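You operate a simulated robot arm through the tools that you are given. There is no shell and no other tool. Be economical: measure what you need, move in short steps, check, and stop when the job is done.

You are at the controls of a simulated robot arm. One attempt, no reset.

Task
Charge the black battery until all four bars show.
Fine: charger switched off again, then the battery back on the side table.

It is judged by the outcome, as a careful person would: the job done as asked, and still so three seconds after it is handed in. It fails if anything else is knocked over, pushed out of place, dropped, spilled or broken.

Robot
A 7-joint arm with a two-finger parallel gripper, fixed in place. Base frame: the origin is at the foot of the arm, x ahead of it, y to its left, z up. Units: mm, degrees, N and s.
With the tool pointing down near the work surface it reaches from about 100 to 460 mm from the base axis. Its first joint turns from -115.0 to 115.0 degrees. Payload 3.91 kg.
The TCP is the grasp point between the finger pads, 30 mm short of the fingertips. In the tool frame z runs along the fingers and y along their closing line. The gripper opens to 110 mm. The fingers are 20 mm wide and 10 mm thick; the gripper's body (48 by 112 mm) begins 55 mm behind the TCP.
Orientation is that of the tool frame in the base frame, as a unit quaternion [w, x, y, z]. With the fingers straight down and closing along the base's y, the tool's x points along the base's -x, its y along +y and its z along -z.

Tools
- The arm moves only by the tool drive_tool. Its argument "increments" is a list of rows, each a list of 6 numbers: the shift along the tool's x, y, z in cm, then the turn, a rotation vector about the tool's x, y, z in rad. In form: [[tx, ty, tz, ax, ay, az], ...]. A call has 1 to 20 rows; each row is the pose to reach, as a shift and turn from the pose commanded when the call began, along the tool's axes at that moment. "grip" is the closure, from 0 (fully open) to 1 (shut), set as the call begins (left out, the last holds). Each row takes 0.2 s and may step no farther than 50 mm and 8.6 degrees from the row before; otherwise, or with a gripper value out of range, the whole call is refused. Where a pose cannot be reached the arm comes as near as it can. A force on the tool above 40 N (or 10 N above the force at the start of the call, whichever is more), or a blocked arm, ends the call early, and 0.2 s more pass. Each finger travels about 108 mm/s and halts on what it meets, pressing with about 38 N; the grip force reading is that of the motor and also rises with nothing between the fingers. The clock runs only during rows and for 0.2 s after the last one: add rows that repeat a pose to give the fingers time. The reply holds the time, the measured pose of the TCP, the force on the tool along the base axes, the opening and the grip force, in the units named above and with some noise, and new pictures: "show" is both (left out), scene, wrist or none.
- Cameras (640 x 400 px; columns grow to the right, rows downward): "scene" is fixed at [36.5, 647.6, 1739.8]; the picture's right is [-0.82, -0.58, 0.00], its down [-0.47, 0.66, -0.59] and it looks along [0.34, -0.48, -0.81] (base axes); focal length 214 px, centre (320, 200). "wrist" rides on the gripper at [72, 17, -103] in the tool frame; the picture's right is [-0.23, 0.97, 0.00], its down [-0.76, -0.18, -0.62] and it looks along [-0.61, -0.14, 0.78] (tool axes); focal length 222 px, centre (320, 200). There is no depth. A picture from a camera that has moved, and an enlarged one, comes with that camera's place and axes in the base frame and with its lens. The place of the scene camera against the robot may be out by one fixed shift of up to 25 mm in any direction.
- slide_trunk(by): slides the trunk up (or, below 0, down) by that many mm; the arm rides with it, the base frame stays. It gives what a move gives, with no picture.
- inspect(camera, box): a new picture of the part [left, top, right, bottom] of that camera's present view, enlarged. No time passes.
- close_job(): hands the job in; it is judged then, once.

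Work in short steps. Places have to be worked out from the pictures, the camera data and where the tool is seen: move nearer, look again, correct. Check each grasp and each placing, and mend what went wrong. You have 120 turns and 170 pictures in all, those below and enlarged ones among them. Open the gripper and draw the arm clear of the work before you hand the job in, unless the task says otherwise; then end with one line.

The tools are called after "Call:" by a JSON object that holds its "api" and its "payload". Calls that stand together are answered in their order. drive_tool: Moves the arm, as the interface text tells. Its arguments: {"type":"object","properties":{"increments":{"type":"array"},"grip":{"type":"number"},"show":{"type":"string","enum":["both","scene","wrist","none"]}},"required":["increments"]} The other tools are called the same way: slide_trunk (by) slides the trunk up or down; inspect (camera, box) takes an enlarged picture of a part of a camera's view; close_job () hands the job in.

At the start:

```text
clock: 0.0
tcp_pos: [288.1, 275.2, 1513.7]
ee_rot: [0.0, 0.0, 1.0, 0.001]
force: [0.0, -0.1, 0.2]
width: 110.0
finger_force: 0.0
trunk travel left (down, up): [-925.0, 65.0]
```

scene: 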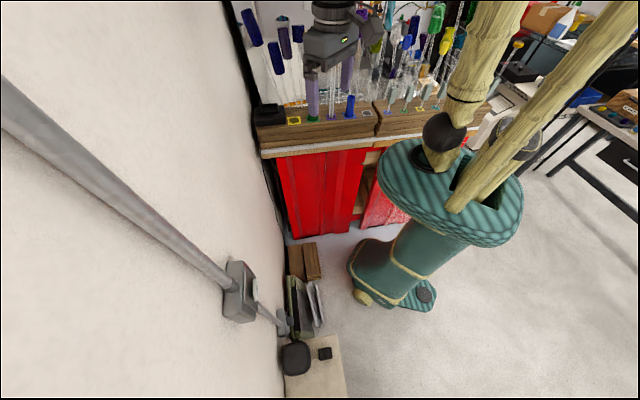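
wrist: 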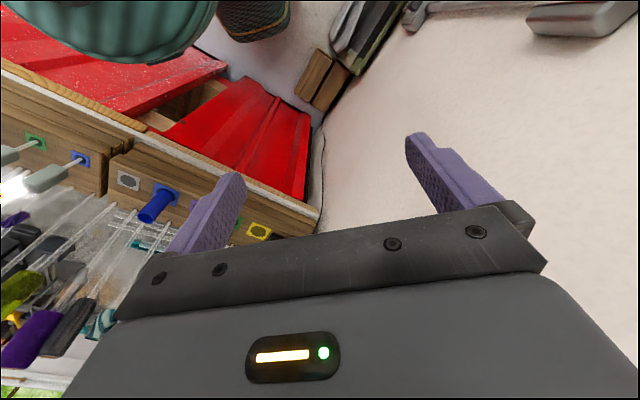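

I start by enlarging the scene view to find the battery, the charger and the side table.

Call:
{"api": "inspect", "payload": {"camera": "scene", "box": [260, 320, 360, 400]}}

Call:
{"api": "inspect", "payload": {"camera": "scene", "box": [220, 0, 500, 175]}}

```text
5.00 times, centred on (310, 360) of scene
camera zoom: at [36.5, 647.6, 1739.8], right [-0.82, -0.58, 0.0], down [-0.47, 0.66, -0.59], along [0.34, -0.48, -0.81], focal length 1072 px, centre (370, -600)
```

zoom: 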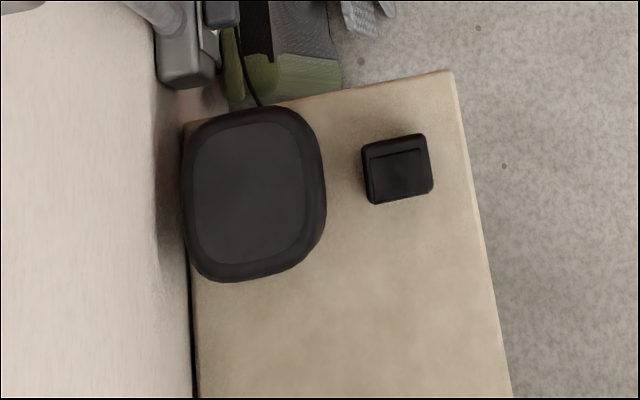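

```text
2.29 times, centred on (360, 88) of scene
camera zoom: at [36.5, 647.6, 1739.8], right [-0.82, -0.58, 0.0], down [-0.47, 0.66, -0.59], along [0.34, -0.48, -0.81], focal length 490 px, centre (229, 457)
```

zoom: 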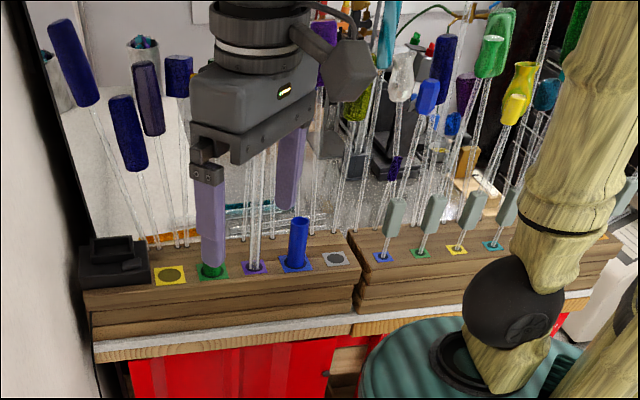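

The small black block on the table at the wall may be the battery. I check the other surfaces for a charger before moving.

Call:
{"api": "inspect", "payload": {"camera": "scene", "box": [480, 0, 640, 180]}}

Call:
{"api": "inspect", "payload": {"camera": "scene", "box": [210, 230, 370, 400]}}

Call:
{"api": "inspect", "payload": {"camera": "scene", "box": [240, 80, 360, 155]}}

Call:
{"api": "inspect", "payload": {"camera": "wrist", "box": [280, 0, 640, 130]}}

```text
2.22 times, centred on (560, 90) of scene
camera zoom: at [36.5, 647.6, 1739.8], right [-0.82, -0.58, 0.0], down [-0.47, 0.66, -0.59], along [0.34, -0.48, -0.81], focal length 477 px, centre (-213, 444)
```

zoom: 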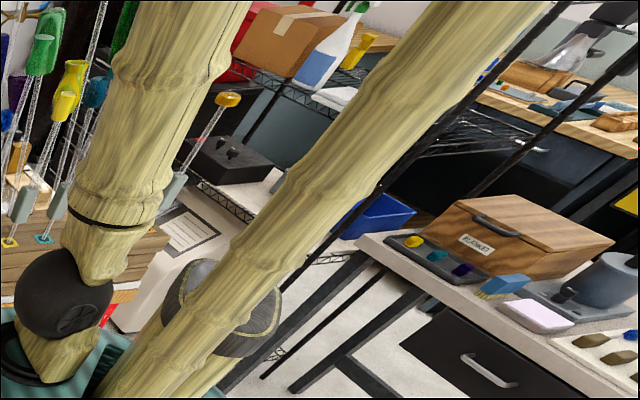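

```text
2.35 times, centred on (290, 315) of scene
camera zoom: at [36.5, 647.6, 1739.8], right [-0.82, -0.58, 0.0], down [-0.47, 0.66, -0.59], along [0.34, -0.48, -0.81], focal length 505 px, centre (391, -71)
```

zoom: 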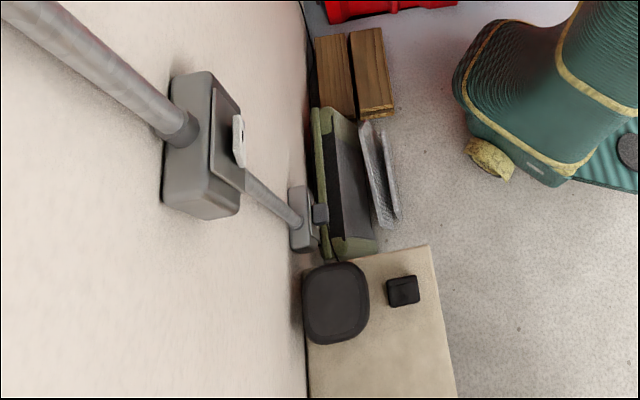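

```text
5.33 times, centred on (300, 118) of scene
camera zoom: at [36.5, 647.6, 1739.8], right [-0.82, -0.58, 0.0], down [-0.47, 0.66, -0.59], along [0.34, -0.48, -0.81], focal length 1144 px, centre (427, 640)
```

zoom: 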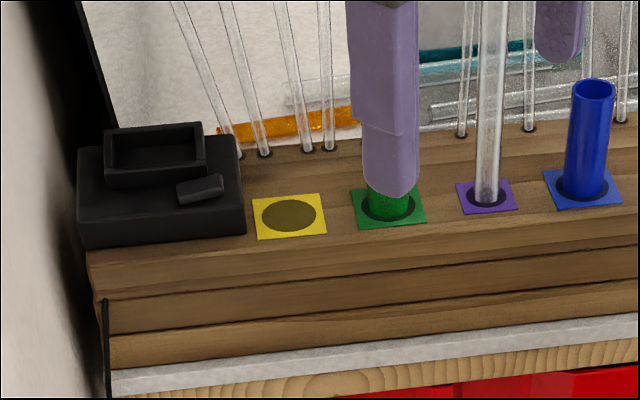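

```text
1.78 times, centred on (460, 65) of wrist
camera zoom: at [216.6, 291.8, 1616.9], right [0.23, 0.97, 0.0], down [0.76, -0.18, 0.62], along [0.61, -0.14, -0.78], focal length 395 px, centre (71, 440)
```

zoom: 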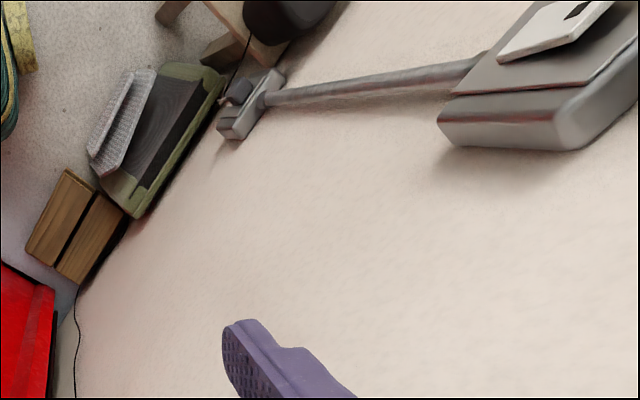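

The charger (recessed tray and rocker) appears to be at the bench's wall corner at about (700, 90, 1180). The battery is on the low table at about (15, 620, ~480). I yaw the tool 90° in place so the wrist camera looks at the side table.

Call:
{"api": "drive_tool", "payload": {"increments": [[0, 0, 0, 0, 0, -0.143], [0, 0, 0, 0, 0, -0.286], [0, 0, 0, 0, 0, -0.429], [0, 0, 0, 0, 0, -0.572], [0, 0, 0, 0, 0, -0.715], [0, 0, 0, 0, 0, -0.858], [0, 0, 0, 0, 0, -1.0], [0, 0, 0, 0, 0, -1.143], [0, 0, 0, 0, 0, -1.286], [0, 0, 0, 0, 0, -1.429], [0, 0, 0, 0, 0, -1.571]]}}

```text
clock: 2.4
tcp_pos: [288.8, 273.9, 1513.4]
ee_rot: [0.0, 0.708, -0.706, 0.0]
force: [-0.2, -0.4, -0.1]
width: 109.7
finger_force: 0.0
trunk travel left (down, up): [-925.0, 65.0]
camera wrist: at [271.9, 202.3, 1616.6], right [-0.97, 0.22, 0.0], down [0.18, 0.76, 0.62], along [0.14, 0.61, -0.78], focal length 222 px, centre (320, 200)
```

scene: 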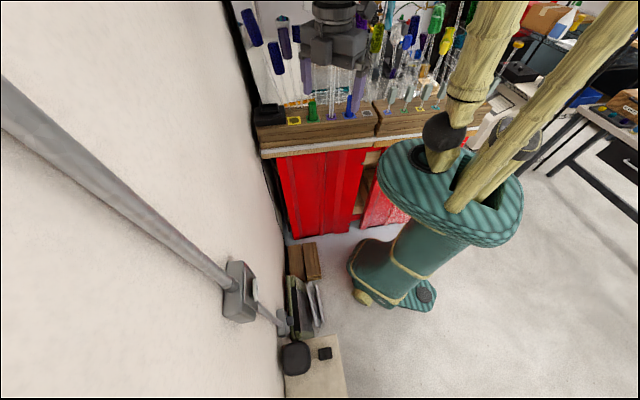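
wrist: 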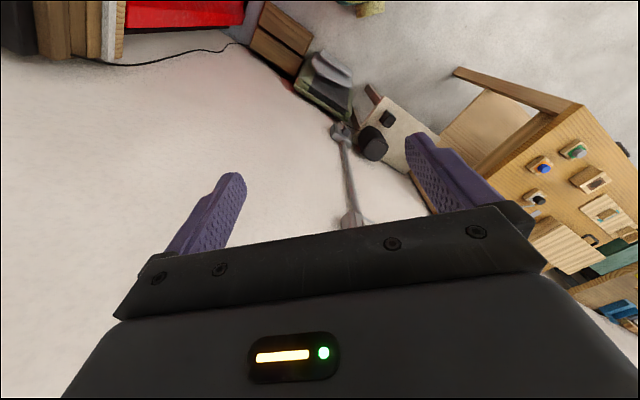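

Cross-checking the two cameras puts the battery near (15, 630) with the table at z≈480. I swing toward it at height, then lower the trunk.

Call:
{"api": "drive_tool", "payload": {"increments": [[-2, 4, 0, 0, 0, 0], [-4, 8, 0, 0, 0, 0], [-6, 12, 0, 0, 0, 0], [-8, 16, 0, 0, 0, 0], [-10, 20, 0, 0, 0, 0], [-11.5, 24, 0, 0, 0, 0], [-12.4, 27.4, 0, 0, 0, 0]], "show": "none"}}

Call:
{"api": "slide_trunk", "payload": {"by": -500}}

Call:
{"api": "drive_tool", "payload": {"increments": [[0, 0, 0, 0, 0, 0]]}}

```text
clock: 4.0
tcp_pos: [9.5, 400.5, 1512.9]
ee_rot: [0.001, 0.707, -0.707, 0.0]
force: [0.0, -0.3, -0.9]
width: 109.9
finger_force: 0.0
trunk travel left (down, up): [-925.0, 65.0]
```

```text
refused: -500 is not a number from -400 to 400
```

```text
clock: 4.4
tcp_pos: [11.2, 400.8, 1513.5]
ee_rot: [0.0, -0.707, 0.707, 0.0]
force: [-0.4, -0.7, 0.0]
width: 109.8
finger_force: 0.0
trunk travel left (down, up): [-925.0, 65.0]
camera wrist: at [-5.6, 328.0, 1616.0], right [-0.97, 0.23, 0.0], down [0.18, 0.76, 0.62], along [0.14, 0.61, -0.78], focal length 222 px, centre (320, 200)
```

scene: 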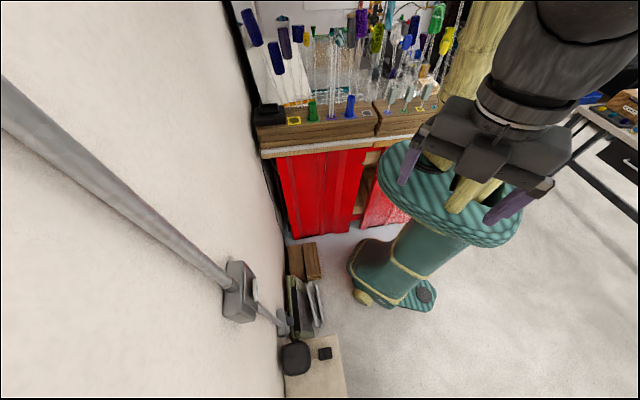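
wrist: 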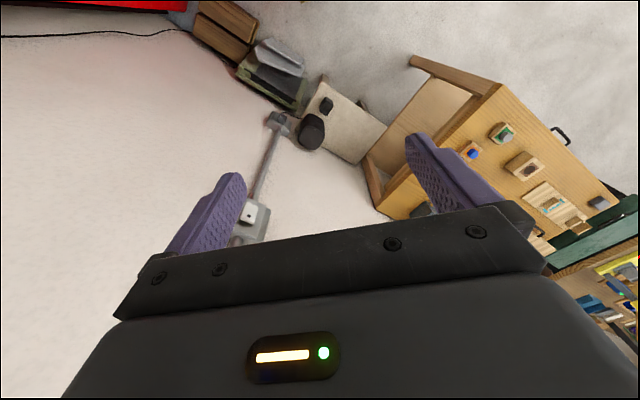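

Clear so far. I lower the trunk by 800 mm in two slides and look.

Call:
{"api": "slide_trunk", "payload": {"by": -400}}

Call:
{"api": "slide_trunk", "payload": {"by": -300}}

Call:
{"api": "drive_tool", "payload": {"increments": [[0, 0, 0, 0, 0, 0]]}}

```text
clock: 8.2
tcp_pos: [11.8, 400.4, 1113.3]
ee_rot: [0.0, 0.707, -0.707, 0.0]
force: [-0.6, -0.6, 0.4]
width: 110.3
finger_force: 0.0
trunk travel left (down, up): [-525.0, 465.0]
```

```text
clock: 11.2
tcp_pos: [12.6, 399.3, 814.0]
ee_rot: [0.0, -0.707, 0.707, -0.001]
force: [0.3, -0.5, 0.2]
width: 110.0
finger_force: 0.1
trunk travel left (down, up): [-225.0, 765.0]
```

```text
clock: 11.6
tcp_pos: [12.0, 399.0, 813.7]
ee_rot: [0.001, 0.707, -0.707, 0.0]
force: [0.8, 0.1, 0.3]
width: 109.9
finger_force: 0.1
trunk travel left (down, up): [-225.0, 765.0]
camera wrist: at [-5.1, 327.5, 916.1], right [-0.97, 0.23, 0.0], down [0.18, 0.76, 0.62], along [0.14, 0.61, -0.78], focal length 222 px, centre (320, 200)
```

scene: 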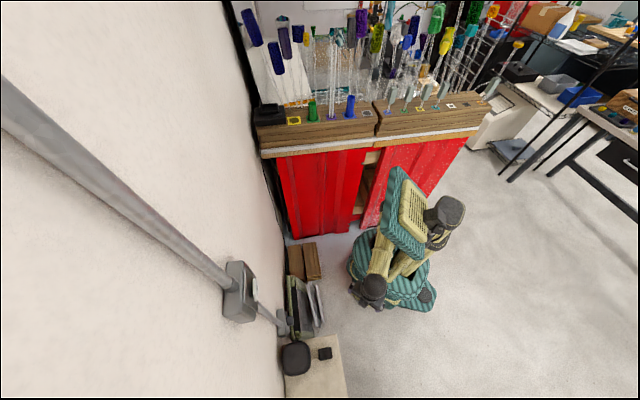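
wrist: 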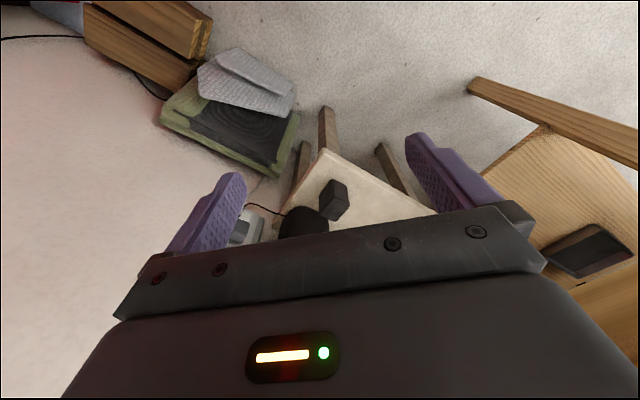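

The battery is clear in the wrist view, so I enlarge it.

Call:
{"api": "inspect", "payload": {"camera": "wrist", "box": [230, 130, 430, 255]}}

```text
3.20 times, centred on (330, 192) of wrist
camera zoom: at [-5.1, 327.5, 916.1], right [-0.97, 0.23, 0.0], down [0.18, 0.76, 0.62], along [0.14, 0.61, -0.78], focal length 711 px, centre (288, 224)
```

zoom: 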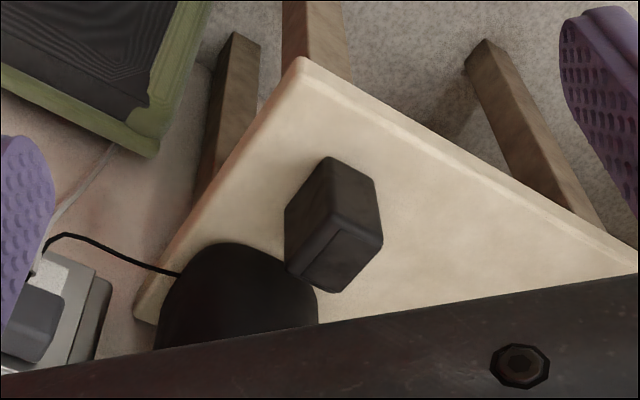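

I move the hand outward over the table at the present height, to test reach and look from nearer.

Call:
{"api": "drive_tool", "payload": {"increments": [[-4, 0, 0, 0, 0, 0], [-8, 0, 0, 0, 0, 0], [-12, 0, 0, 0, 0, 0], [-14, 0, 0, 0, 0, 0]], "show": "wrist"}}

```text
clock: 12.6
tcp_pos: [11.9, 539.4, 812.6]
ee_rot: [0.0, 0.707, -0.707, 0.0]
force: [0.1, -0.9, 0.3]
width: 110.2
finger_force: 0.1
trunk travel left (down, up): [-225.0, 765.0]
camera wrist: at [-5.9, 466.9, 915.8], right [-0.97, 0.23, 0.0], down [0.18, 0.76, 0.62], along [0.14, 0.61, -0.78], focal length 222 px, centre (320, 200)
```

wrist: 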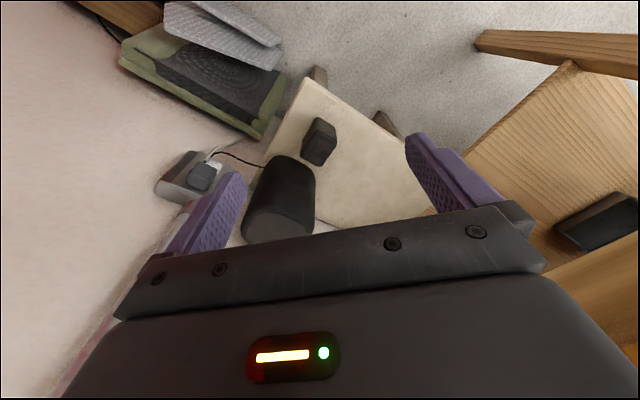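

Call:
{"api": "inspect", "payload": {"camera": "wrist", "box": [230, 70, 390, 240]}}

```text
2.35 times, centred on (310, 155) of wrist
camera zoom: at [-5.9, 466.9, 915.8], right [-0.97, 0.23, 0.0], down [0.18, 0.76, 0.62], along [0.14, 0.61, -0.78], focal length 523 px, centre (344, 306)
```

zoom: 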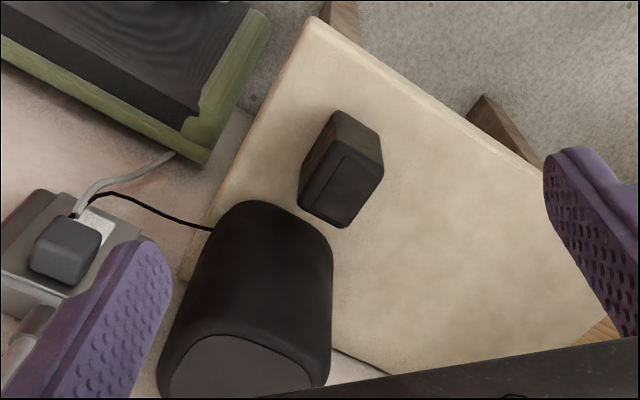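

The black cylinder next to the battery is a separate appliance that I must avoid. The battery is around (33, 638), aligned with the table (45°), on top z≈474. I move above it and yaw to 45° so the fingers close parallel to the wall.

Call:
{"api": "drive_tool", "payload": {"increments": [[-2, -0.4, 0, 0, 0, 0.131], [-4, -0.8, 0, 0, 0, 0.262], [-6, -1.2, 0, 0, 0, 0.393], [-8, -1.6, 0, 0, 0, 0.524], [-9, -2, 0, 0, 0, 0.655], [-10.1, -2.2, 0, 0, 0, 0.785]], "show": "wrist"}}

```text
clock: 14.0
tcp_pos: [38.5, 591.1, 795.2]
ee_rot: [-0.001, -0.43, 0.903, -0.001]
force: [0.0, 1.2, -1.3]
width: 109.8
finger_force: 0.1
out of reach, approached as far as the arm can: row 3, 4, 5, 6
trunk travel left (down, up): [-225.0, 765.0]
camera wrist: at [-20.4, 546.4, 898.4], right [-0.61, 0.79, 0.0], down [0.62, 0.48, 0.62], along [0.49, 0.38, -0.78], focal length 222 px, centre (320, 200)
```

wrist: 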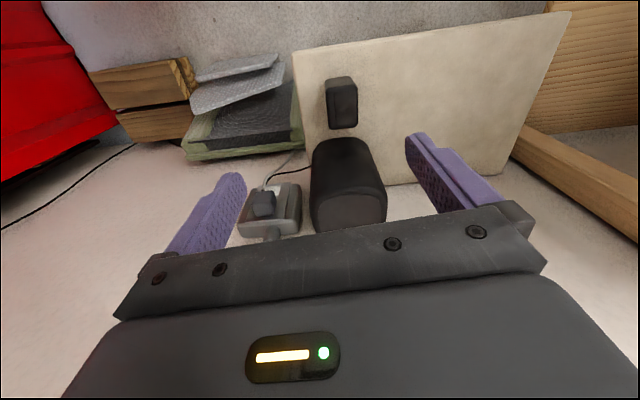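

Reach is limited here because the wrist is well above the shoulder. I raise the trunk 300 and lower the arm by the same amount to gain reach.

Call:
{"api": "slide_trunk", "payload": {"by": 300}}

Call:
{"api": "drive_tool", "payload": {"increments": [[0, 0, 5, 0, 0, 0], [0, 0, 10, 0, 0, 0], [0, 0, 15, 0, 0, 0], [0, 0, 20, 0, 0, 0], [0, 0, 25, 0, 0, 0], [0, 0, 30, 0, 0, 0], [0, 0, 30, 0, 0, 0]], "show": "wrist"}}

```text
clock: 17.0
tcp_pos: [40.1, 591.0, 1096.3]
ee_rot: [-0.001, -0.432, 0.902, 0.0]
force: [0.9, 1.4, 0.3]
width: 109.7
finger_force: 0.1
trunk travel left (down, up): [-525.0, 465.0]
```

```text
clock: 18.6
tcp_pos: [37.3, 592.3, 796.7]
ee_rot: [-0.001, -0.431, 0.902, 0.001]
force: [0.0, -0.1, 0.7]
width: 110.0
finger_force: 0.1
trunk travel left (down, up): [-525.0, 465.0]
camera wrist: at [-21.7, 546.8, 899.9], right [-0.62, 0.79, 0.0], down [0.62, 0.48, 0.62], along [0.49, 0.38, -0.78], focal length 222 px, centre (320, 200)
```

wrist: 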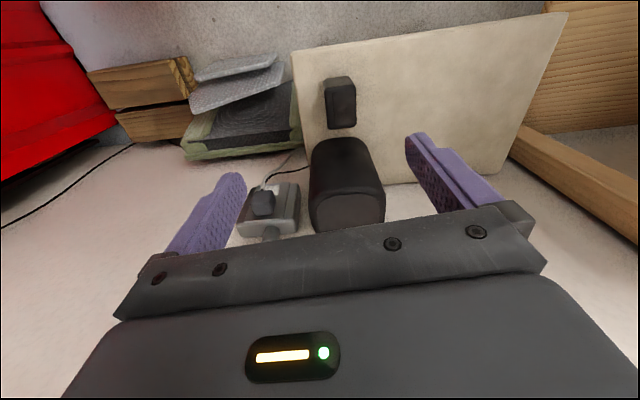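

Call:
{"api": "inspect", "payload": {"camera": "wrist", "box": [270, 50, 430, 150]}}

```text
4.00 times, centred on (350, 100) of wrist
camera zoom: at [-21.7, 546.8, 899.9], right [-0.62, 0.79, 0.0], down [0.62, 0.48, 0.62], along [0.49, 0.38, -0.78], focal length 888 px, centre (200, 600)
```

zoom: 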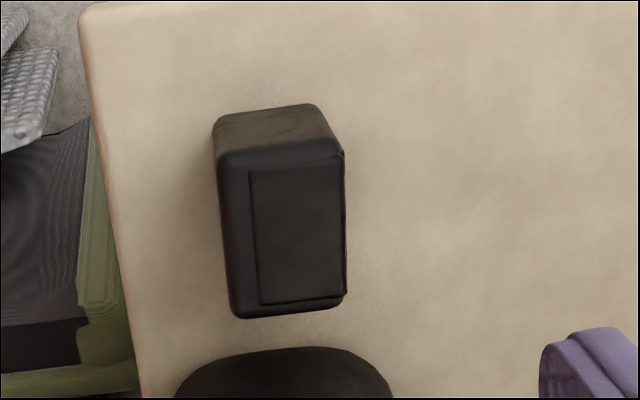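

The battery is about 44×57 mm in plan and ~75 mm tall, top at z≈555–575, centre ≈(33, 630). I descend toward it and true the yaw to 45°.

Call:
{"api": "drive_tool", "payload": {"increments": [[-0.7, 0.7, 3, 0, 0, 0.03], [-1.4, 1.4, 6, 0, 0, 0.06], [-2.1, 2.1, 9, 0, 0, 0.09], [-2.7, 2.7, 11.7, 0, 0, 0.105]], "show": "wrist"}}

Call:
{"api": "inspect", "payload": {"camera": "wrist", "box": [240, 20, 440, 180]}}

```text
clock: 19.6
tcp_pos: [33.4, 627.6, 680.1]
ee_rot: [-0.001, -0.383, 0.924, 0.0]
force: [0.0, -0.1, -0.5]
width: 110.3
finger_force: 0.1
trunk travel left (down, up): [-525.0, 465.0]
camera wrist: at [-29.5, 588.8, 783.3], right [-0.53, 0.85, 0.0], down [0.67, 0.41, 0.62], along [0.53, 0.33, -0.78], focal length 222 px, centre (320, 200)
```

wrist: 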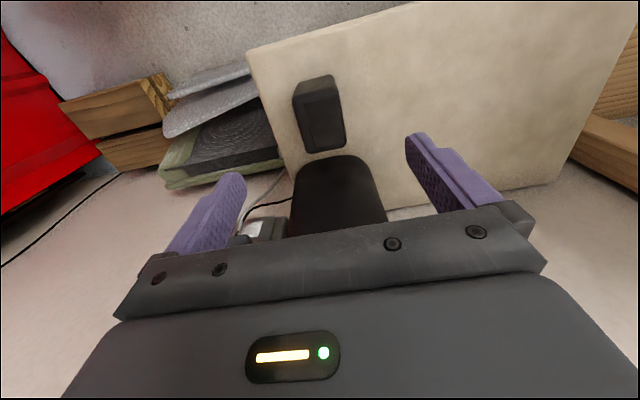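

```text
2.50 times, centred on (340, 100) of wrist
camera zoom: at [-29.5, 588.8, 783.3], right [-0.53, 0.85, 0.0], down [0.67, 0.41, 0.62], along [0.53, 0.33, -0.78], focal length 555 px, centre (270, 450)
```

zoom: 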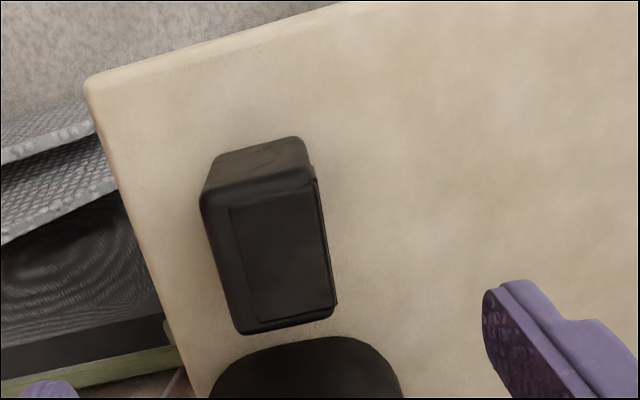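

The battery sits directly below, with its top at z≈573 and centre (34, 630). The cylinder stands ~50 mm behind it, so it is clear. I descend most of the way and check.

Call:
{"api": "drive_tool", "payload": {"increments": [[-0.1, 0.1, 3, 0, 0, 0], [-0.2, 0.1, 6, 0, 0, 0], [-0.2, 0.1, 9, 0, 0, 0]], "show": "both"}}

```text
clock: 20.4
tcp_pos: [34.7, 630.6, 587.5]
ee_rot: [-0.001, -0.384, 0.924, 0.001]
force: [0.2, -0.3, 0.1]
width: 109.8
finger_force: 0.1
trunk travel left (down, up): [-525.0, 465.0]
camera wrist: at [-27.8, 591.5, 691.3], right [-0.53, 0.85, 0.0], down [0.67, 0.41, 0.62], along [0.53, 0.33, -0.78], focal length 222 px, centre (320, 200)
```

scene: 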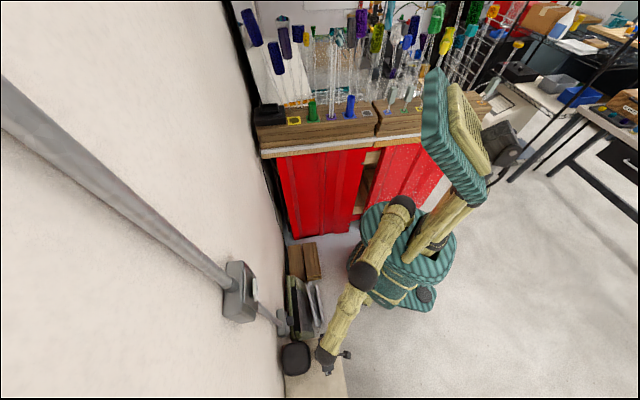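
wrist: 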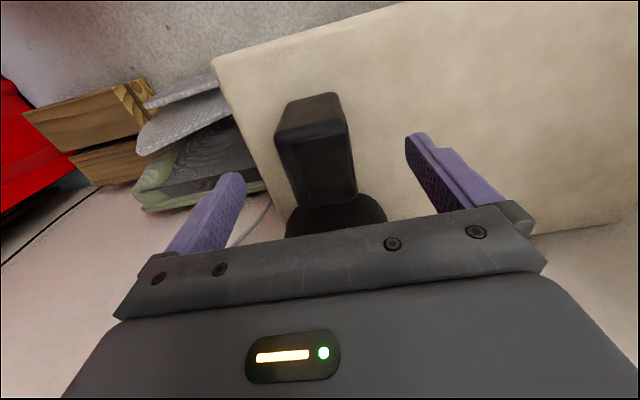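

The estimates agree: table z≈503, battery top ≈573, centre within 2–3 mm of the tool axis. I lower to z≈555 and close.

Call:
{"api": "drive_tool", "payload": {"increments": [[0.15, 0, 1.6, 0, 0, 0], [0.2, 0, 3.2, 0, 0, 0]], "show": "none"}}

Call:
{"api": "drive_tool", "payload": {"increments": [[0, 0, 0, 0, 0, 0], [0, 0, 0, 0, 0, 0], [0, 0, 0, 0, 0, 0], [0, 0, 0, 0, 0, 0]], "grip": 1, "show": "wrist"}}

```text
clock: 21.0
tcp_pos: [32.0, 628.2, 557.5]
ee_rot: [-0.002, -0.384, 0.923, 0.001]
force: [0.5, 0.3, -0.7]
width: 110.5
finger_force: 0.0
trunk travel left (down, up): [-525.0, 465.0]
```

```text
clock: 22.0
tcp_pos: [31.7, 628.6, 556.8]
ee_rot: [-0.001, -0.383, 0.924, 0.001]
force: [1.3, -0.5, 0.0]
width: 44.0
finger_force: 38.1
trunk travel left (down, up): [-525.0, 465.0]
camera wrist: at [-31.5, 589.7, 660.4], right [-0.53, 0.85, 0.0], down [0.67, 0.41, 0.62], along [0.53, 0.33, -0.78], focal length 222 px, centre (320, 200)
```

wrist: 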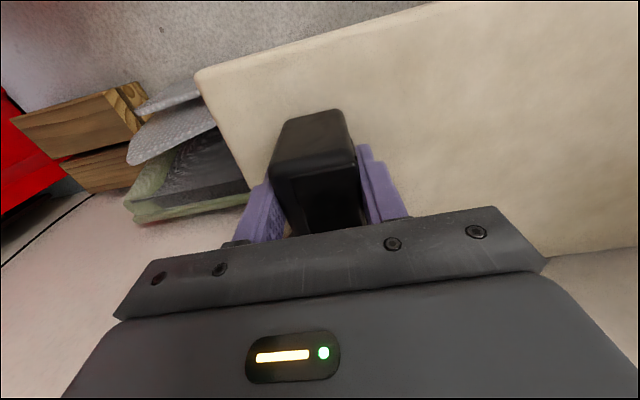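

Gripped at 44 mm as expected. I lift 6 cm and check the hold and the faces.

Call:
{"api": "drive_tool", "payload": {"increments": [[0, 0, -2, 0, 0, 0], [0, 0, -4, 0, 0, 0], [0, 0, -8, 0, 0, 0]], "show": "none"}}

Call:
{"api": "inspect", "payload": {"camera": "wrist", "box": [220, 80, 420, 240]}}

```text
clock: 22.8
tcp_pos: [30.5, 629.4, 636.8]
ee_rot: [-0.002, -0.383, 0.924, 0.001]
force: [-0.8, -0.3, 0.5]
width: 0.2
finger_force: 37.9
trunk travel left (down, up): [-525.0, 465.0]
```

```text
2.50 times, centred on (320, 160) of wrist
camera zoom: at [-32.5, 590.4, 740.5], right [-0.53, 0.85, 0.0], down [0.67, 0.41, 0.62], along [0.53, 0.33, -0.78], focal length 555 px, centre (320, 300)
```

zoom: 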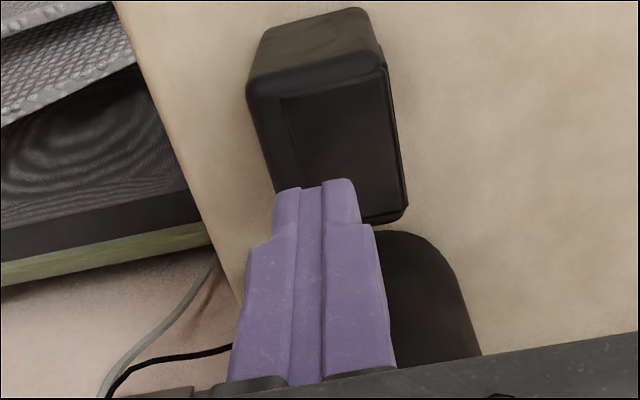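

The battery slipped out and is still standing on the table. With its 44 mm width as scale, its top is nearer z≈555, so the grip was too shallow. I open, centre on (34, 637) and go deeper.

Call:
{"api": "drive_tool", "payload": {"increments": [[0, 0, 0, 0, 0, 0], [-0.4, 0.2, 0, 0, 0, 0], [-0.7, 0.3, 1, 0, 0, 0], [-0.7, 0.3, 3, 0, 0, 0]], "grip": 0, "show": "wrist"}}

Call:
{"api": "inspect", "payload": {"camera": "wrist", "box": [220, 60, 460, 230]}}

```text
clock: 23.8
tcp_pos: [34.4, 637.2, 608.1]
ee_rot: [-0.001, -0.384, 0.923, 0.0]
force: [0.6, 0.0, -0.3]
width: 109.9
finger_force: 0.0
trunk travel left (down, up): [-525.0, 465.0]
camera wrist: at [-27.7, 598.5, 711.3], right [-0.53, 0.85, 0.0], down [0.67, 0.41, 0.62], along [0.53, 0.33, -0.78], focal length 222 px, centre (320, 200)
```

wrist: 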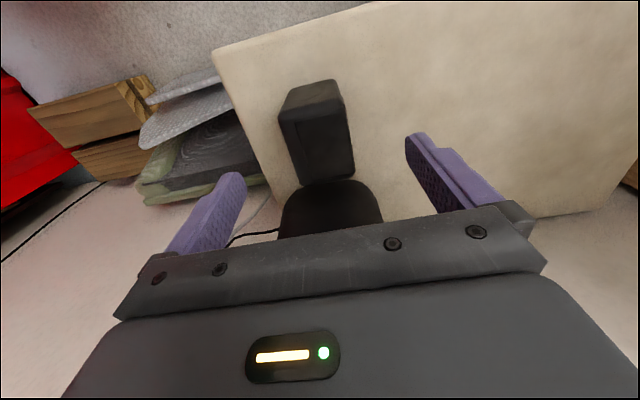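

```text
2.35 times, centred on (340, 145) of wrist
camera zoom: at [-27.7, 598.5, 711.3], right [-0.53, 0.85, 0.0], down [0.67, 0.41, 0.62], along [0.53, 0.33, -0.78], focal length 523 px, centre (273, 329)
```

zoom: 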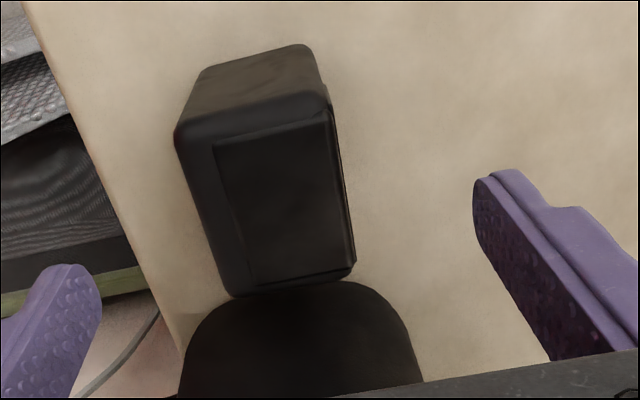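

Centred now, top ≈558. I descend to TCP z≈525, guarded by force, then close and hold longer.

Call:
{"api": "drive_tool", "payload": {"increments": [[0, 0, 2.5, 0, 0, 0], [0, 0, 5, 0, 0, 0], [0, 0, 7, 0, 0, 0], [0, 0, 8.3, 0, 0, 0]], "show": "none"}}

Call:
{"api": "drive_tool", "payload": {"increments": [[0, 0, 0, 0, 0, 0], [0, 0, 0, 0, 0, 0], [0, 0, 0, 0, 0, 0], [0, 0, 0, 0, 0, 0]], "grip": 1, "show": "wrist"}}

Call:
{"api": "drive_tool", "payload": {"increments": [[0, 0, -0.5, 0, 0, 0], [0, 0, -1, 0, 0, 0], [0, 0, -1.5, 0, 0, 0], [0, 0, -2, 0, 0, 0]], "show": "wrist"}}

```text
clock: 24.8
tcp_pos: [35.5, 635.2, 529.3]
ee_rot: [0.0, -0.384, 0.923, 0.002]
force: [0.7, -11.5, 33.5]
width: 109.8
finger_force: 0.1
trunk travel left (down, up): [-525.0, 465.0]
```

```text
clock: 25.3
tcp_pos: [39.3, 637.2, 529.6]
ee_rot: [0.002, -0.384, 0.923, 0.001]
force: [0.3, -2.1, 17.6]
width: 43.7
finger_force: 37.2
trunk travel left (down, up): [-525.0, 465.0]
stopped in row 2: the force on the tool passed its limit (the readings are from after the stop); the commanded pose is now the measured one
camera wrist: at [-24.3, 597.9, 632.4], right [-0.53, 0.85, 0.0], down [0.66, 0.41, 0.63], along [0.53, 0.33, -0.78], focal length 222 px, centre (320, 200)
```

wrist: 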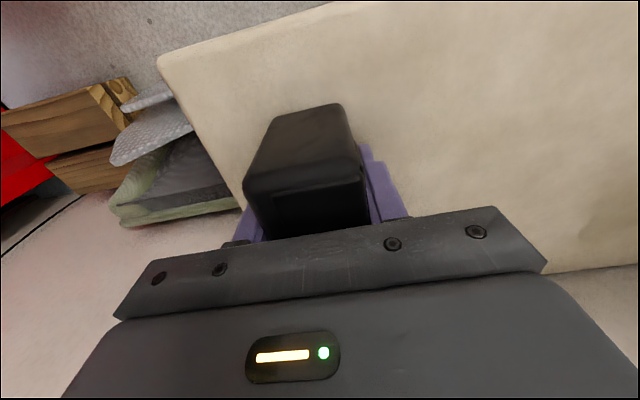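

```text
clock: 26.3
tcp_pos: [38.6, 634.8, 546.2]
ee_rot: [0.001, -0.383, 0.924, -0.001]
force: [0.3, 0.2, -3.1]
width: 43.9
finger_force: 38.5
trunk travel left (down, up): [-525.0, 465.0]
camera wrist: at [-23.9, 596.6, 648.3], right [-0.53, 0.85, 0.0], down [0.66, 0.41, 0.62], along [0.53, 0.33, -0.78], focal length 222 px, centre (320, 200)
```

wrist: 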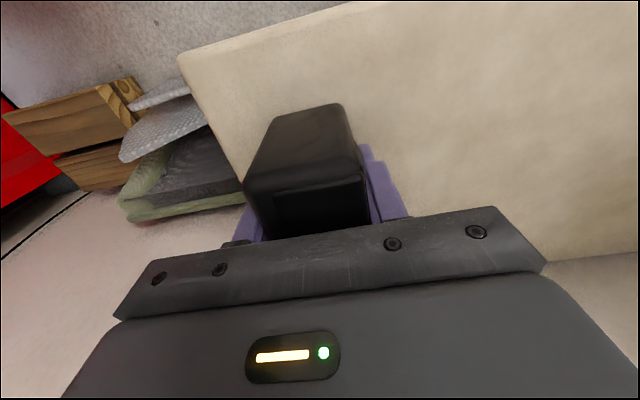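

The fingertips touched the table, so it is at z≈500, and the battery is now held with the tips near its base. For setting it into the charger cradle I want more battery below the tips. I put it down, regrip ~17 mm higher and lift slowly.

Call:
{"api": "drive_tool", "payload": {"increments": [[0, 0, 0.5, 0, 0, 0], [0, 0, 1, 0, 0, 0], [0, 0, 1.5, 0, 0, 0], [0, 0, 1.5, 0, 0, 0]], "show": "none"}}

Call:
{"api": "drive_tool", "payload": {"increments": [[0, 0, 0, 0, 0, 0], [0, 0, 0, 0, 0, 0], [0, 0, -0.9, 0, 0, 0], [0, 0, -1.6, 0, 0, 0], [0, 0, -1.6, 0, 0, 0]], "grip": 0.4, "show": "none"}}

Call:
{"api": "drive_tool", "payload": {"increments": [[0, 0, 0, 0, 0, 0], [0, 0, 0, 0, 0, 0], [0, 0, 0, 0, 0, 0], [0, 0, 0, 0, 0, 0]], "grip": 1, "show": "none"}}

Call:
{"api": "drive_tool", "payload": {"increments": [[0, 0, -0.4, 0, 0, 0], [0, 0, -0.8, 0, 0, 0], [0, 0, -1.2, 0, 0, 0], [0, 0, -1.6, 0, 0, 0], [0, 0, -2, 0, 0, 0], [0, 0, -2, 0, 0, 0], [0, 0, -2, 0, 0, 0]], "show": "wrist"}}

```text
clock: 27.3
tcp_pos: [38.4, 637.1, 531.2]
ee_rot: [0.001, -0.383, 0.924, 0.0]
force: [-0.4, -0.1, -2.5]
width: 43.7
finger_force: 38.3
trunk travel left (down, up): [-525.0, 465.0]
```

```text
clock: 28.5
tcp_pos: [38.8, 637.0, 548.1]
ee_rot: [0.001, -0.384, 0.923, 0.0]
force: [0.3, 0.4, -0.6]
width: 66.1
finger_force: 0.1
trunk travel left (down, up): [-525.0, 465.0]
```

```text
clock: 29.5
tcp_pos: [38.7, 637.0, 547.3]
ee_rot: [0.001, -0.383, 0.924, -0.001]
force: [0.1, 0.1, 0.5]
width: 44.1
finger_force: 38.4
trunk travel left (down, up): [-525.0, 465.0]
```

```text
clock: 31.1
tcp_pos: [39.4, 636.3, 566.9]
ee_rot: [0.001, -0.384, 0.923, -0.001]
force: [0.8, -0.1, -3.2]
width: 43.8
finger_force: 38.1
trunk travel left (down, up): [-525.0, 465.0]
camera wrist: at [-24.5, 598.0, 669.7], right [-0.53, 0.85, 0.0], down [0.66, 0.41, 0.62], along [0.53, 0.33, -0.78], focal length 222 px, centre (320, 200)
```

wrist: 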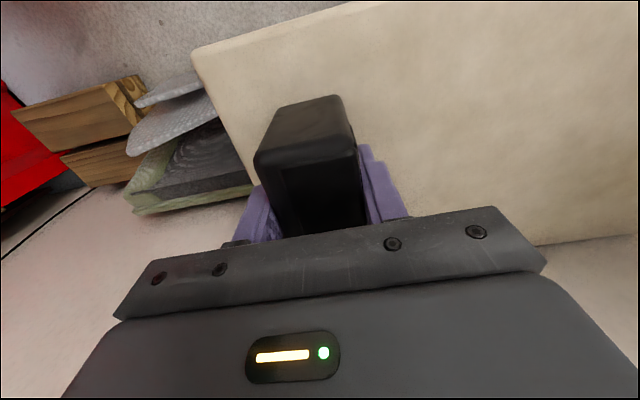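

Held firmly (43.8 mm, 3.2 N weight); the battery base is 47 mm below the TCP. I lift further and raise the trunk fully.

Call:
{"api": "drive_tool", "payload": {"increments": [[0, 0, -1, 0, 0, 0], [0, 0, -2.5, 0, 0, 0], [0, 0, -4, 0, 0, 0], [0, 0, -5.5, 0, 0, 0], [0, 0, -7, 0, 0, 0], [0, 0, -8.5, 0, 0, 0], [1, 0, -10, 0, 0, 0], [2, 0, -10, 0, 0, 0], [4, 0, -10, 0, 0, 0], [6, 0, -10, 0, 0, 0], [8, 0, -10, 0, 0, 0], [10, 0, -10, 0, 0, 0]], "show": "none"}}

Call:
{"api": "slide_trunk", "payload": {"by": 400}}

Call:
{"api": "slide_trunk", "payload": {"by": 65}}

Call:
{"api": "drive_tool", "payload": {"increments": [[0, 0, -2, 0, 0, 0], [0, 0, -4, 0, 0, 0], [0, 0, -6, 0, 0, 0], [0, 0, -8, 0, 0, 0], [0, 0, -10, 0, 0, 0], [0, 0, -12, 0, 0, 0], [0, 0, -14, 0, 0, 0], [0, 0, -16, 0, 0, 0]], "show": "both"}}

```text
clock: 33.7
tcp_pos: [-32.0, 564.9, 669.1]
ee_rot: [0.001, -0.384, 0.923, -0.001]
force: [0.0, 0.1, -3.9]
width: 43.8
finger_force: 37.7
trunk travel left (down, up): [-525.0, 465.0]
```

```text
clock: 37.5
tcp_pos: [-32.1, 565.0, 1068.4]
ee_rot: [0.002, -0.383, 0.924, -0.002]
force: [0.4, 0.2, -2.6]
width: 44.0
finger_force: 37.9
trunk travel left (down, up): [-925.0, 65.0]
```

```text
clock: 38.6
tcp_pos: [-32.4, 565.8, 1132.9]
ee_rot: [0.002, -0.383, 0.924, -0.002]
force: [0.6, -0.2, -4.5]
width: 43.8
finger_force: 38.2
trunk travel left (down, up): [-990.0, 0.0]
```

```text
clock: 40.4
tcp_pos: [-32.3, 566.1, 1292.6]
ee_rot: [0.0, -0.384, 0.923, 0.0]
force: [-0.9, 0.4, -3.4]
width: 43.9
finger_force: 38.3
trunk travel left (down, up): [-990.0, 0.0]
camera wrist: at [-96.2, 526.3, 1395.1], right [-0.53, 0.85, 0.0], down [0.66, 0.41, 0.62], along [0.53, 0.33, -0.78], focal length 222 px, centre (320, 200)
```

scene: 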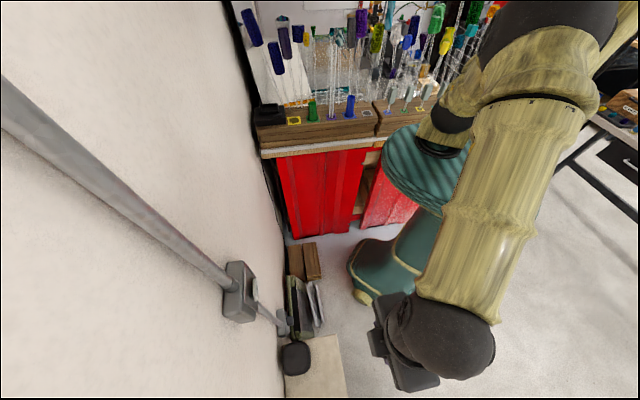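
wrist: 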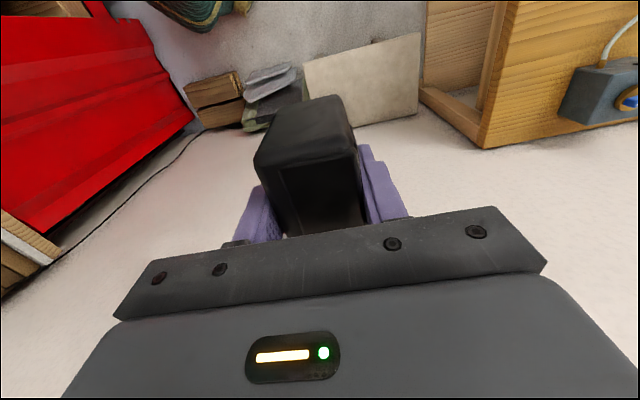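

I swing the held battery across to the bench side along an arc, keeping the yaw at 45°.

Call:
{"api": "drive_tool", "payload": {"increments": [[-1, -4.2, -1, 0, 0, 0], [-2.2, -8.5, -2, 0, 0, 0], [-3.3, -13, -3, 0, 0, 0], [-4.5, -17.3, -4, 0, 0, 0], [-5.6, -21.7, -5, 0, 0, 0], [-6.8, -26, -6, 0, 0, 0], [-7.3, -30.3, -6, 0, 0, 0], [-7.7, -34.7, -6, 0, 0, 0], [-8, -39, -6, 0, 0, 0], [-8.2, -43.4, -6, 0, 0, 0], [-8, -47.8, -6, 0, 0, 0], [-7.3, -52.2, -6, 0, 0, 0], [-6.2, -56.5, -6, 0, 0, 0], [-5, -60.8, -6, 0, 0, 0], [-3.6, -65, -6, 0, 0, 0], [-3.6, -65, -6, 0, 0, 0]], "show": "both"}}

```text
clock: 43.8
tcp_pos: [452.9, 134.4, 1352.5]
ee_rot: [0.001, -0.384, 0.923, -0.001]
force: [0.3, -0.2, -3.0]
width: 43.4
finger_force: 38.0
trunk travel left (down, up): [-990.0, 0.0]
camera wrist: at [388.6, 94.4, 1456.3], right [-0.53, 0.85, 0.0], down [0.66, 0.42, 0.62], along [0.53, 0.33, -0.78], focal length 222 px, centre (320, 200)
```

scene: 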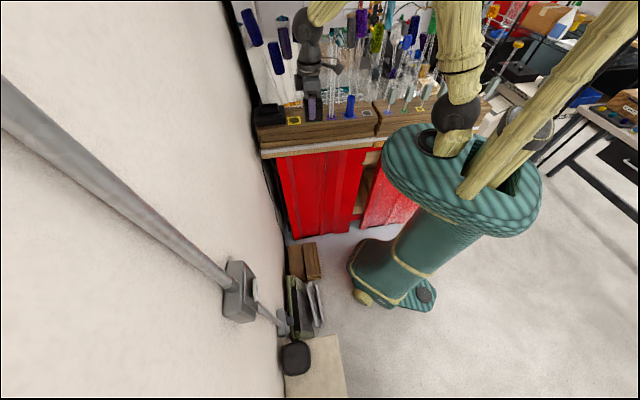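
wrist: 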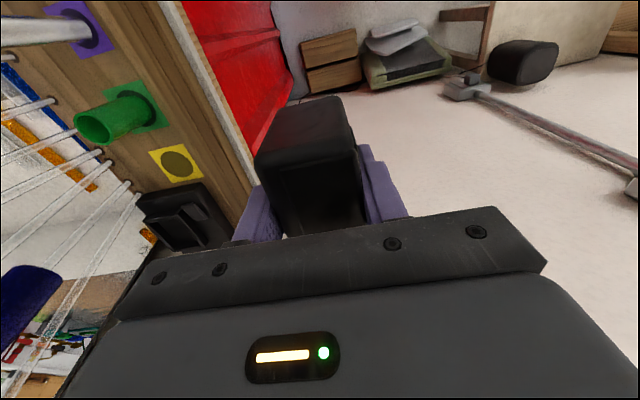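

The charger is now in the wrist view on the left. I enlarge it.

Call:
{"api": "inspect", "payload": {"camera": "wrist", "box": [90, 130, 250, 280]}}

```text
2.67 times, centred on (170, 205) of wrist
camera zoom: at [388.6, 94.4, 1456.3], right [-0.53, 0.85, 0.0], down [0.66, 0.42, 0.62], along [0.53, 0.33, -0.78], focal length 592 px, centre (720, 187)
```

zoom: 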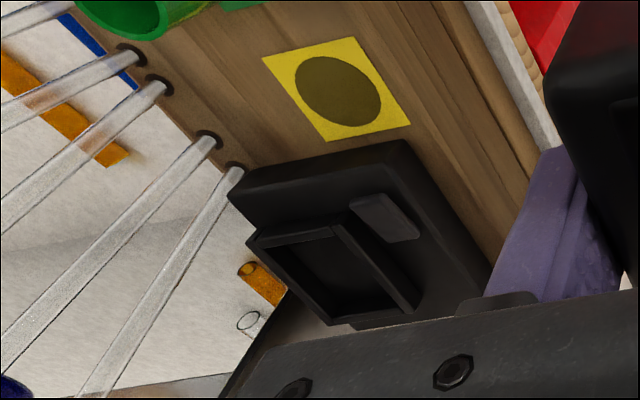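

The charger (cradle at the back, rocker at the front) sits around (735, 40), with leaning glass rods behind it. I yaw to −45° so the camera faces straight into the bench, for a precise look.

Call:
{"api": "drive_tool", "payload": {"increments": [[-0.1, -0.7, 0, 0, 0, 0.143], [-0.2, -1.4, 0, 0, 0, 0.286], [-0.3, -2.1, 0, 0, 0, 0.429], [-0.4, -2.8, 0, 0, 0, 0.572], [-0.5, -3.5, 0, 0, 0, 0.715], [-0.6, -4.2, 0, 0, 0, 0.858], [-0.7, -4.9, 0, 0, 0, 1.0], [-0.7, -5.5, 0, 0, 0, 1.143], [-0.8, -6, 0, 0, 0, 1.286], [-0.9, -6.6, 0, 0, 0, 1.429], [-0.9, -7.1, 0, 0, 0, 1.571]], "show": "wrist"}}

Call:
{"api": "inspect", "payload": {"camera": "wrist", "box": [360, 60, 600, 210]}}

```text
clock: 46.2
tcp_pos: [509.8, 90.0, 1355.2]
ee_rot: [0.001, 0.383, 0.924, 0.0]
force: [0.5, 0.4, -3.8]
width: 43.8
finger_force: 37.9
trunk travel left (down, up): [-990.0, 0.0]
camera wrist: at [469.9, 153.5, 1457.6], right [0.85, 0.53, 0.0], down [0.41, -0.66, 0.62], along [0.33, -0.53, -0.78], focal length 222 px, centre (320, 200)
```

wrist: 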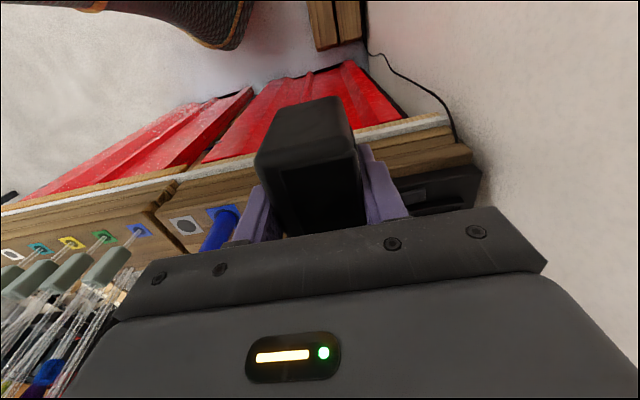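

```text
2.67 times, centred on (480, 135) of wrist
camera zoom: at [469.9, 153.5, 1457.6], right [0.85, 0.53, 0.0], down [0.41, -0.66, 0.62], along [0.33, -0.53, -0.78], focal length 592 px, centre (-107, 373)
```

zoom: 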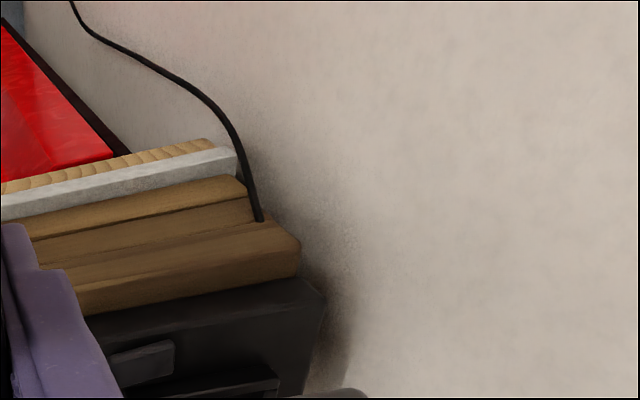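

Only the front of the charger shows. I go up and forward over the bench edge to see down into the cradle, staying clear of the tubes.

Call:
{"api": "drive_tool", "payload": {"increments": [[0, 0, -3, 0, 0, 0], [-2, 0, -6, 0, 0, 0], [-5, 0, -6, 0, 0, 0], [-8, 0, -6, 0, 0, 0], [-11, 0, -6, 0, 0, 0]], "show": "both"}}

Call:
{"api": "inspect", "payload": {"camera": "wrist", "box": [340, 90, 580, 240]}}

```text
clock: 47.4
tcp_pos: [591.9, 9.9, 1414.8]
ee_rot: [0.0, 0.382, 0.924, 0.001]
force: [0.7, 0.1, -2.7]
width: 43.8
finger_force: 38.4
trunk travel left (down, up): [-990.0, 0.0]
camera wrist: at [551.8, 73.6, 1518.0], right [0.85, 0.53, 0.0], down [0.41, -0.66, 0.62], along [0.33, -0.53, -0.78], focal length 222 px, centre (320, 200)
```

scene: 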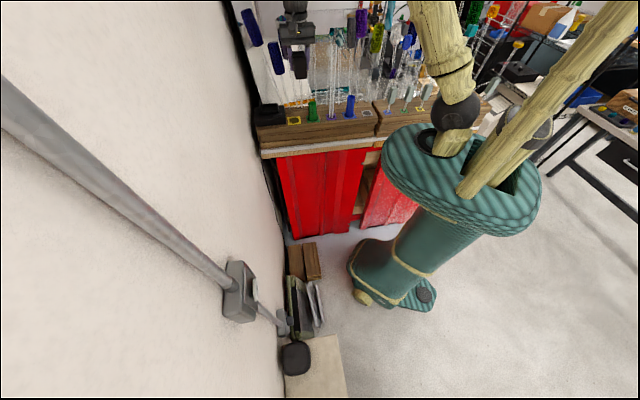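
wrist: 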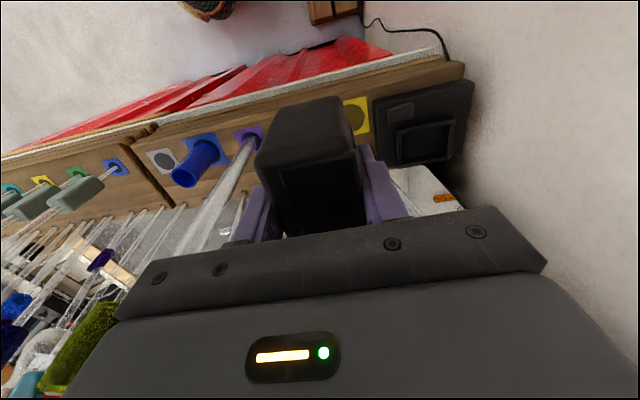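

```text
2.67 times, centred on (460, 165) of wrist
camera zoom: at [551.8, 73.6, 1518.0], right [0.85, 0.53, 0.0], down [0.41, -0.66, 0.62], along [0.33, -0.53, -0.78], focal length 592 px, centre (-53, 293)
```

zoom: 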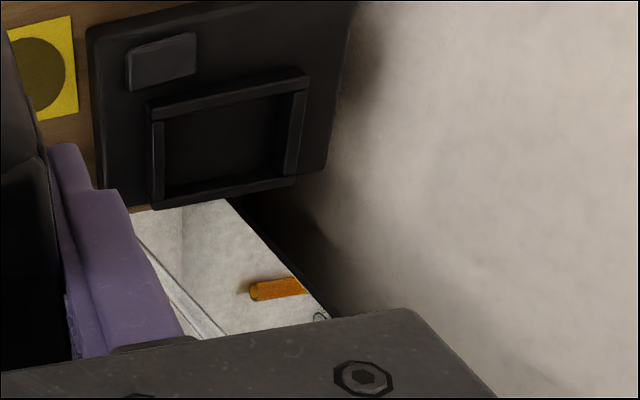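

The cradle rim centre comes out near (776, 32, ~1180), with its long side along the wall–bench direction, matching the battery. I check the rods behind it in the scene view.

Call:
{"api": "inspect", "payload": {"camera": "scene", "box": [230, 0, 340, 130]}}

Call:
{"api": "inspect", "payload": {"camera": "wrist", "box": [380, 70, 480, 170]}}

```text
3.08 times, centred on (285, 65) of scene
camera zoom: at [36.5, 647.6, 1739.8], right [-0.82, -0.58, 0.0], down [-0.47, 0.66, -0.59], along [0.34, -0.48, -0.81], focal length 660 px, centre (428, 615)
```

zoom: 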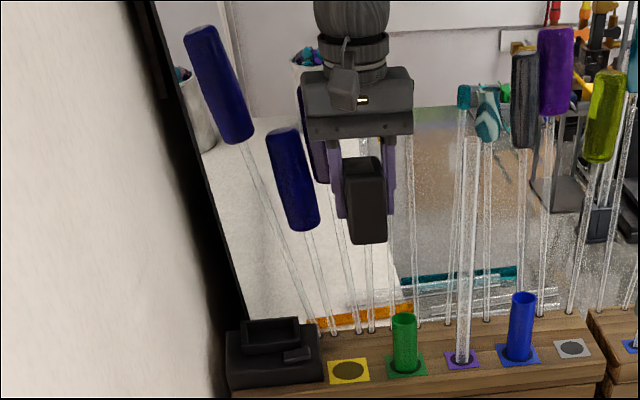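

```text
4.00 times, centred on (430, 120) of wrist
camera zoom: at [551.8, 73.6, 1518.0], right [0.85, 0.53, 0.0], down [0.41, -0.66, 0.62], along [0.33, -0.53, -0.78], focal length 888 px, centre (-120, 520)
```

zoom: 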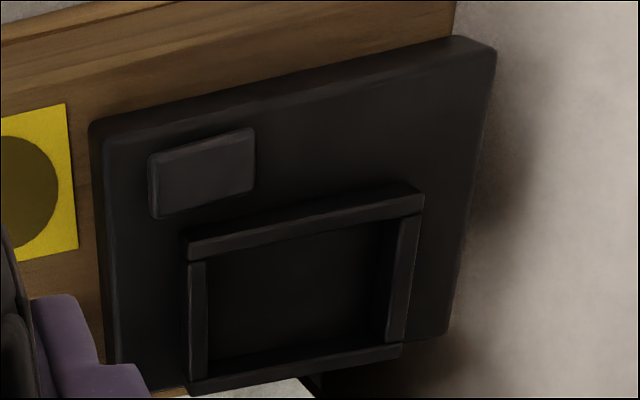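

Rod 1 leans over behind the cradle (d≈590), so for placing I want the thin side of the gripper facing the rods, meaning yaw −45°. I test whether the arm can reach above the cradle at this yaw, with the battery still ~60 mm above the rim.

Call:
{"api": "drive_tool", "payload": {"increments": [[0, 3, 0, 0, 0, 0], [0, 6, 1, 0, 0, 0], [0, 9, 3, 0, 0, 0], [0, 12, 5, 0, 0, 0], [-2, 14.8, 7, 0, 0, 0], [-5, 14.8, 9, 0, 0, 0], [-8, 14.8, 11, 0, 0, 0], [-10, 14.8, 11, 0, 0, 0]], "show": "both"}}

```text
clock: 49.2
tcp_pos: [753.7, 48.2, 1303.7]
ee_rot: [0.001, 0.382, 0.924, 0.001]
force: [0.4, 0.0, -3.4]
width: 43.7
finger_force: 37.9
out of reach, approached as far as the arm can: row 8
trunk travel left (down, up): [-990.0, 0.0]
camera wrist: at [714.2, 111.8, 1405.8], right [0.85, 0.53, 0.0], down [0.41, -0.66, 0.62], along [0.33, -0.53, -0.78], focal length 222 px, centre (320, 200)
```

scene: 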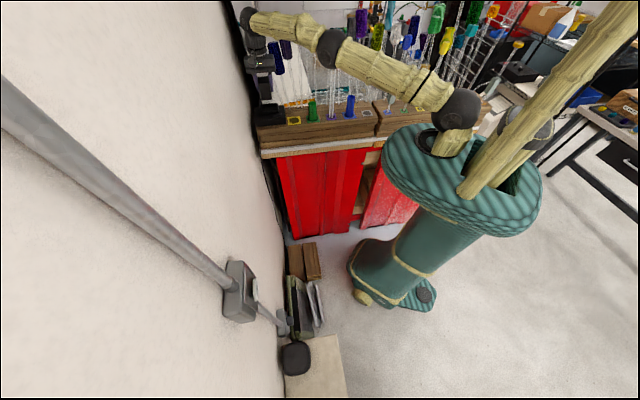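
wrist: 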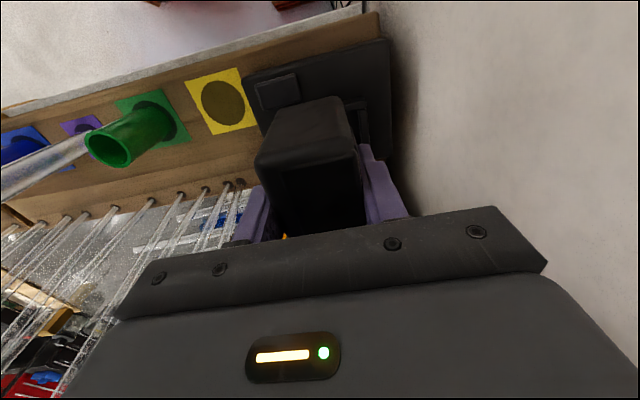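

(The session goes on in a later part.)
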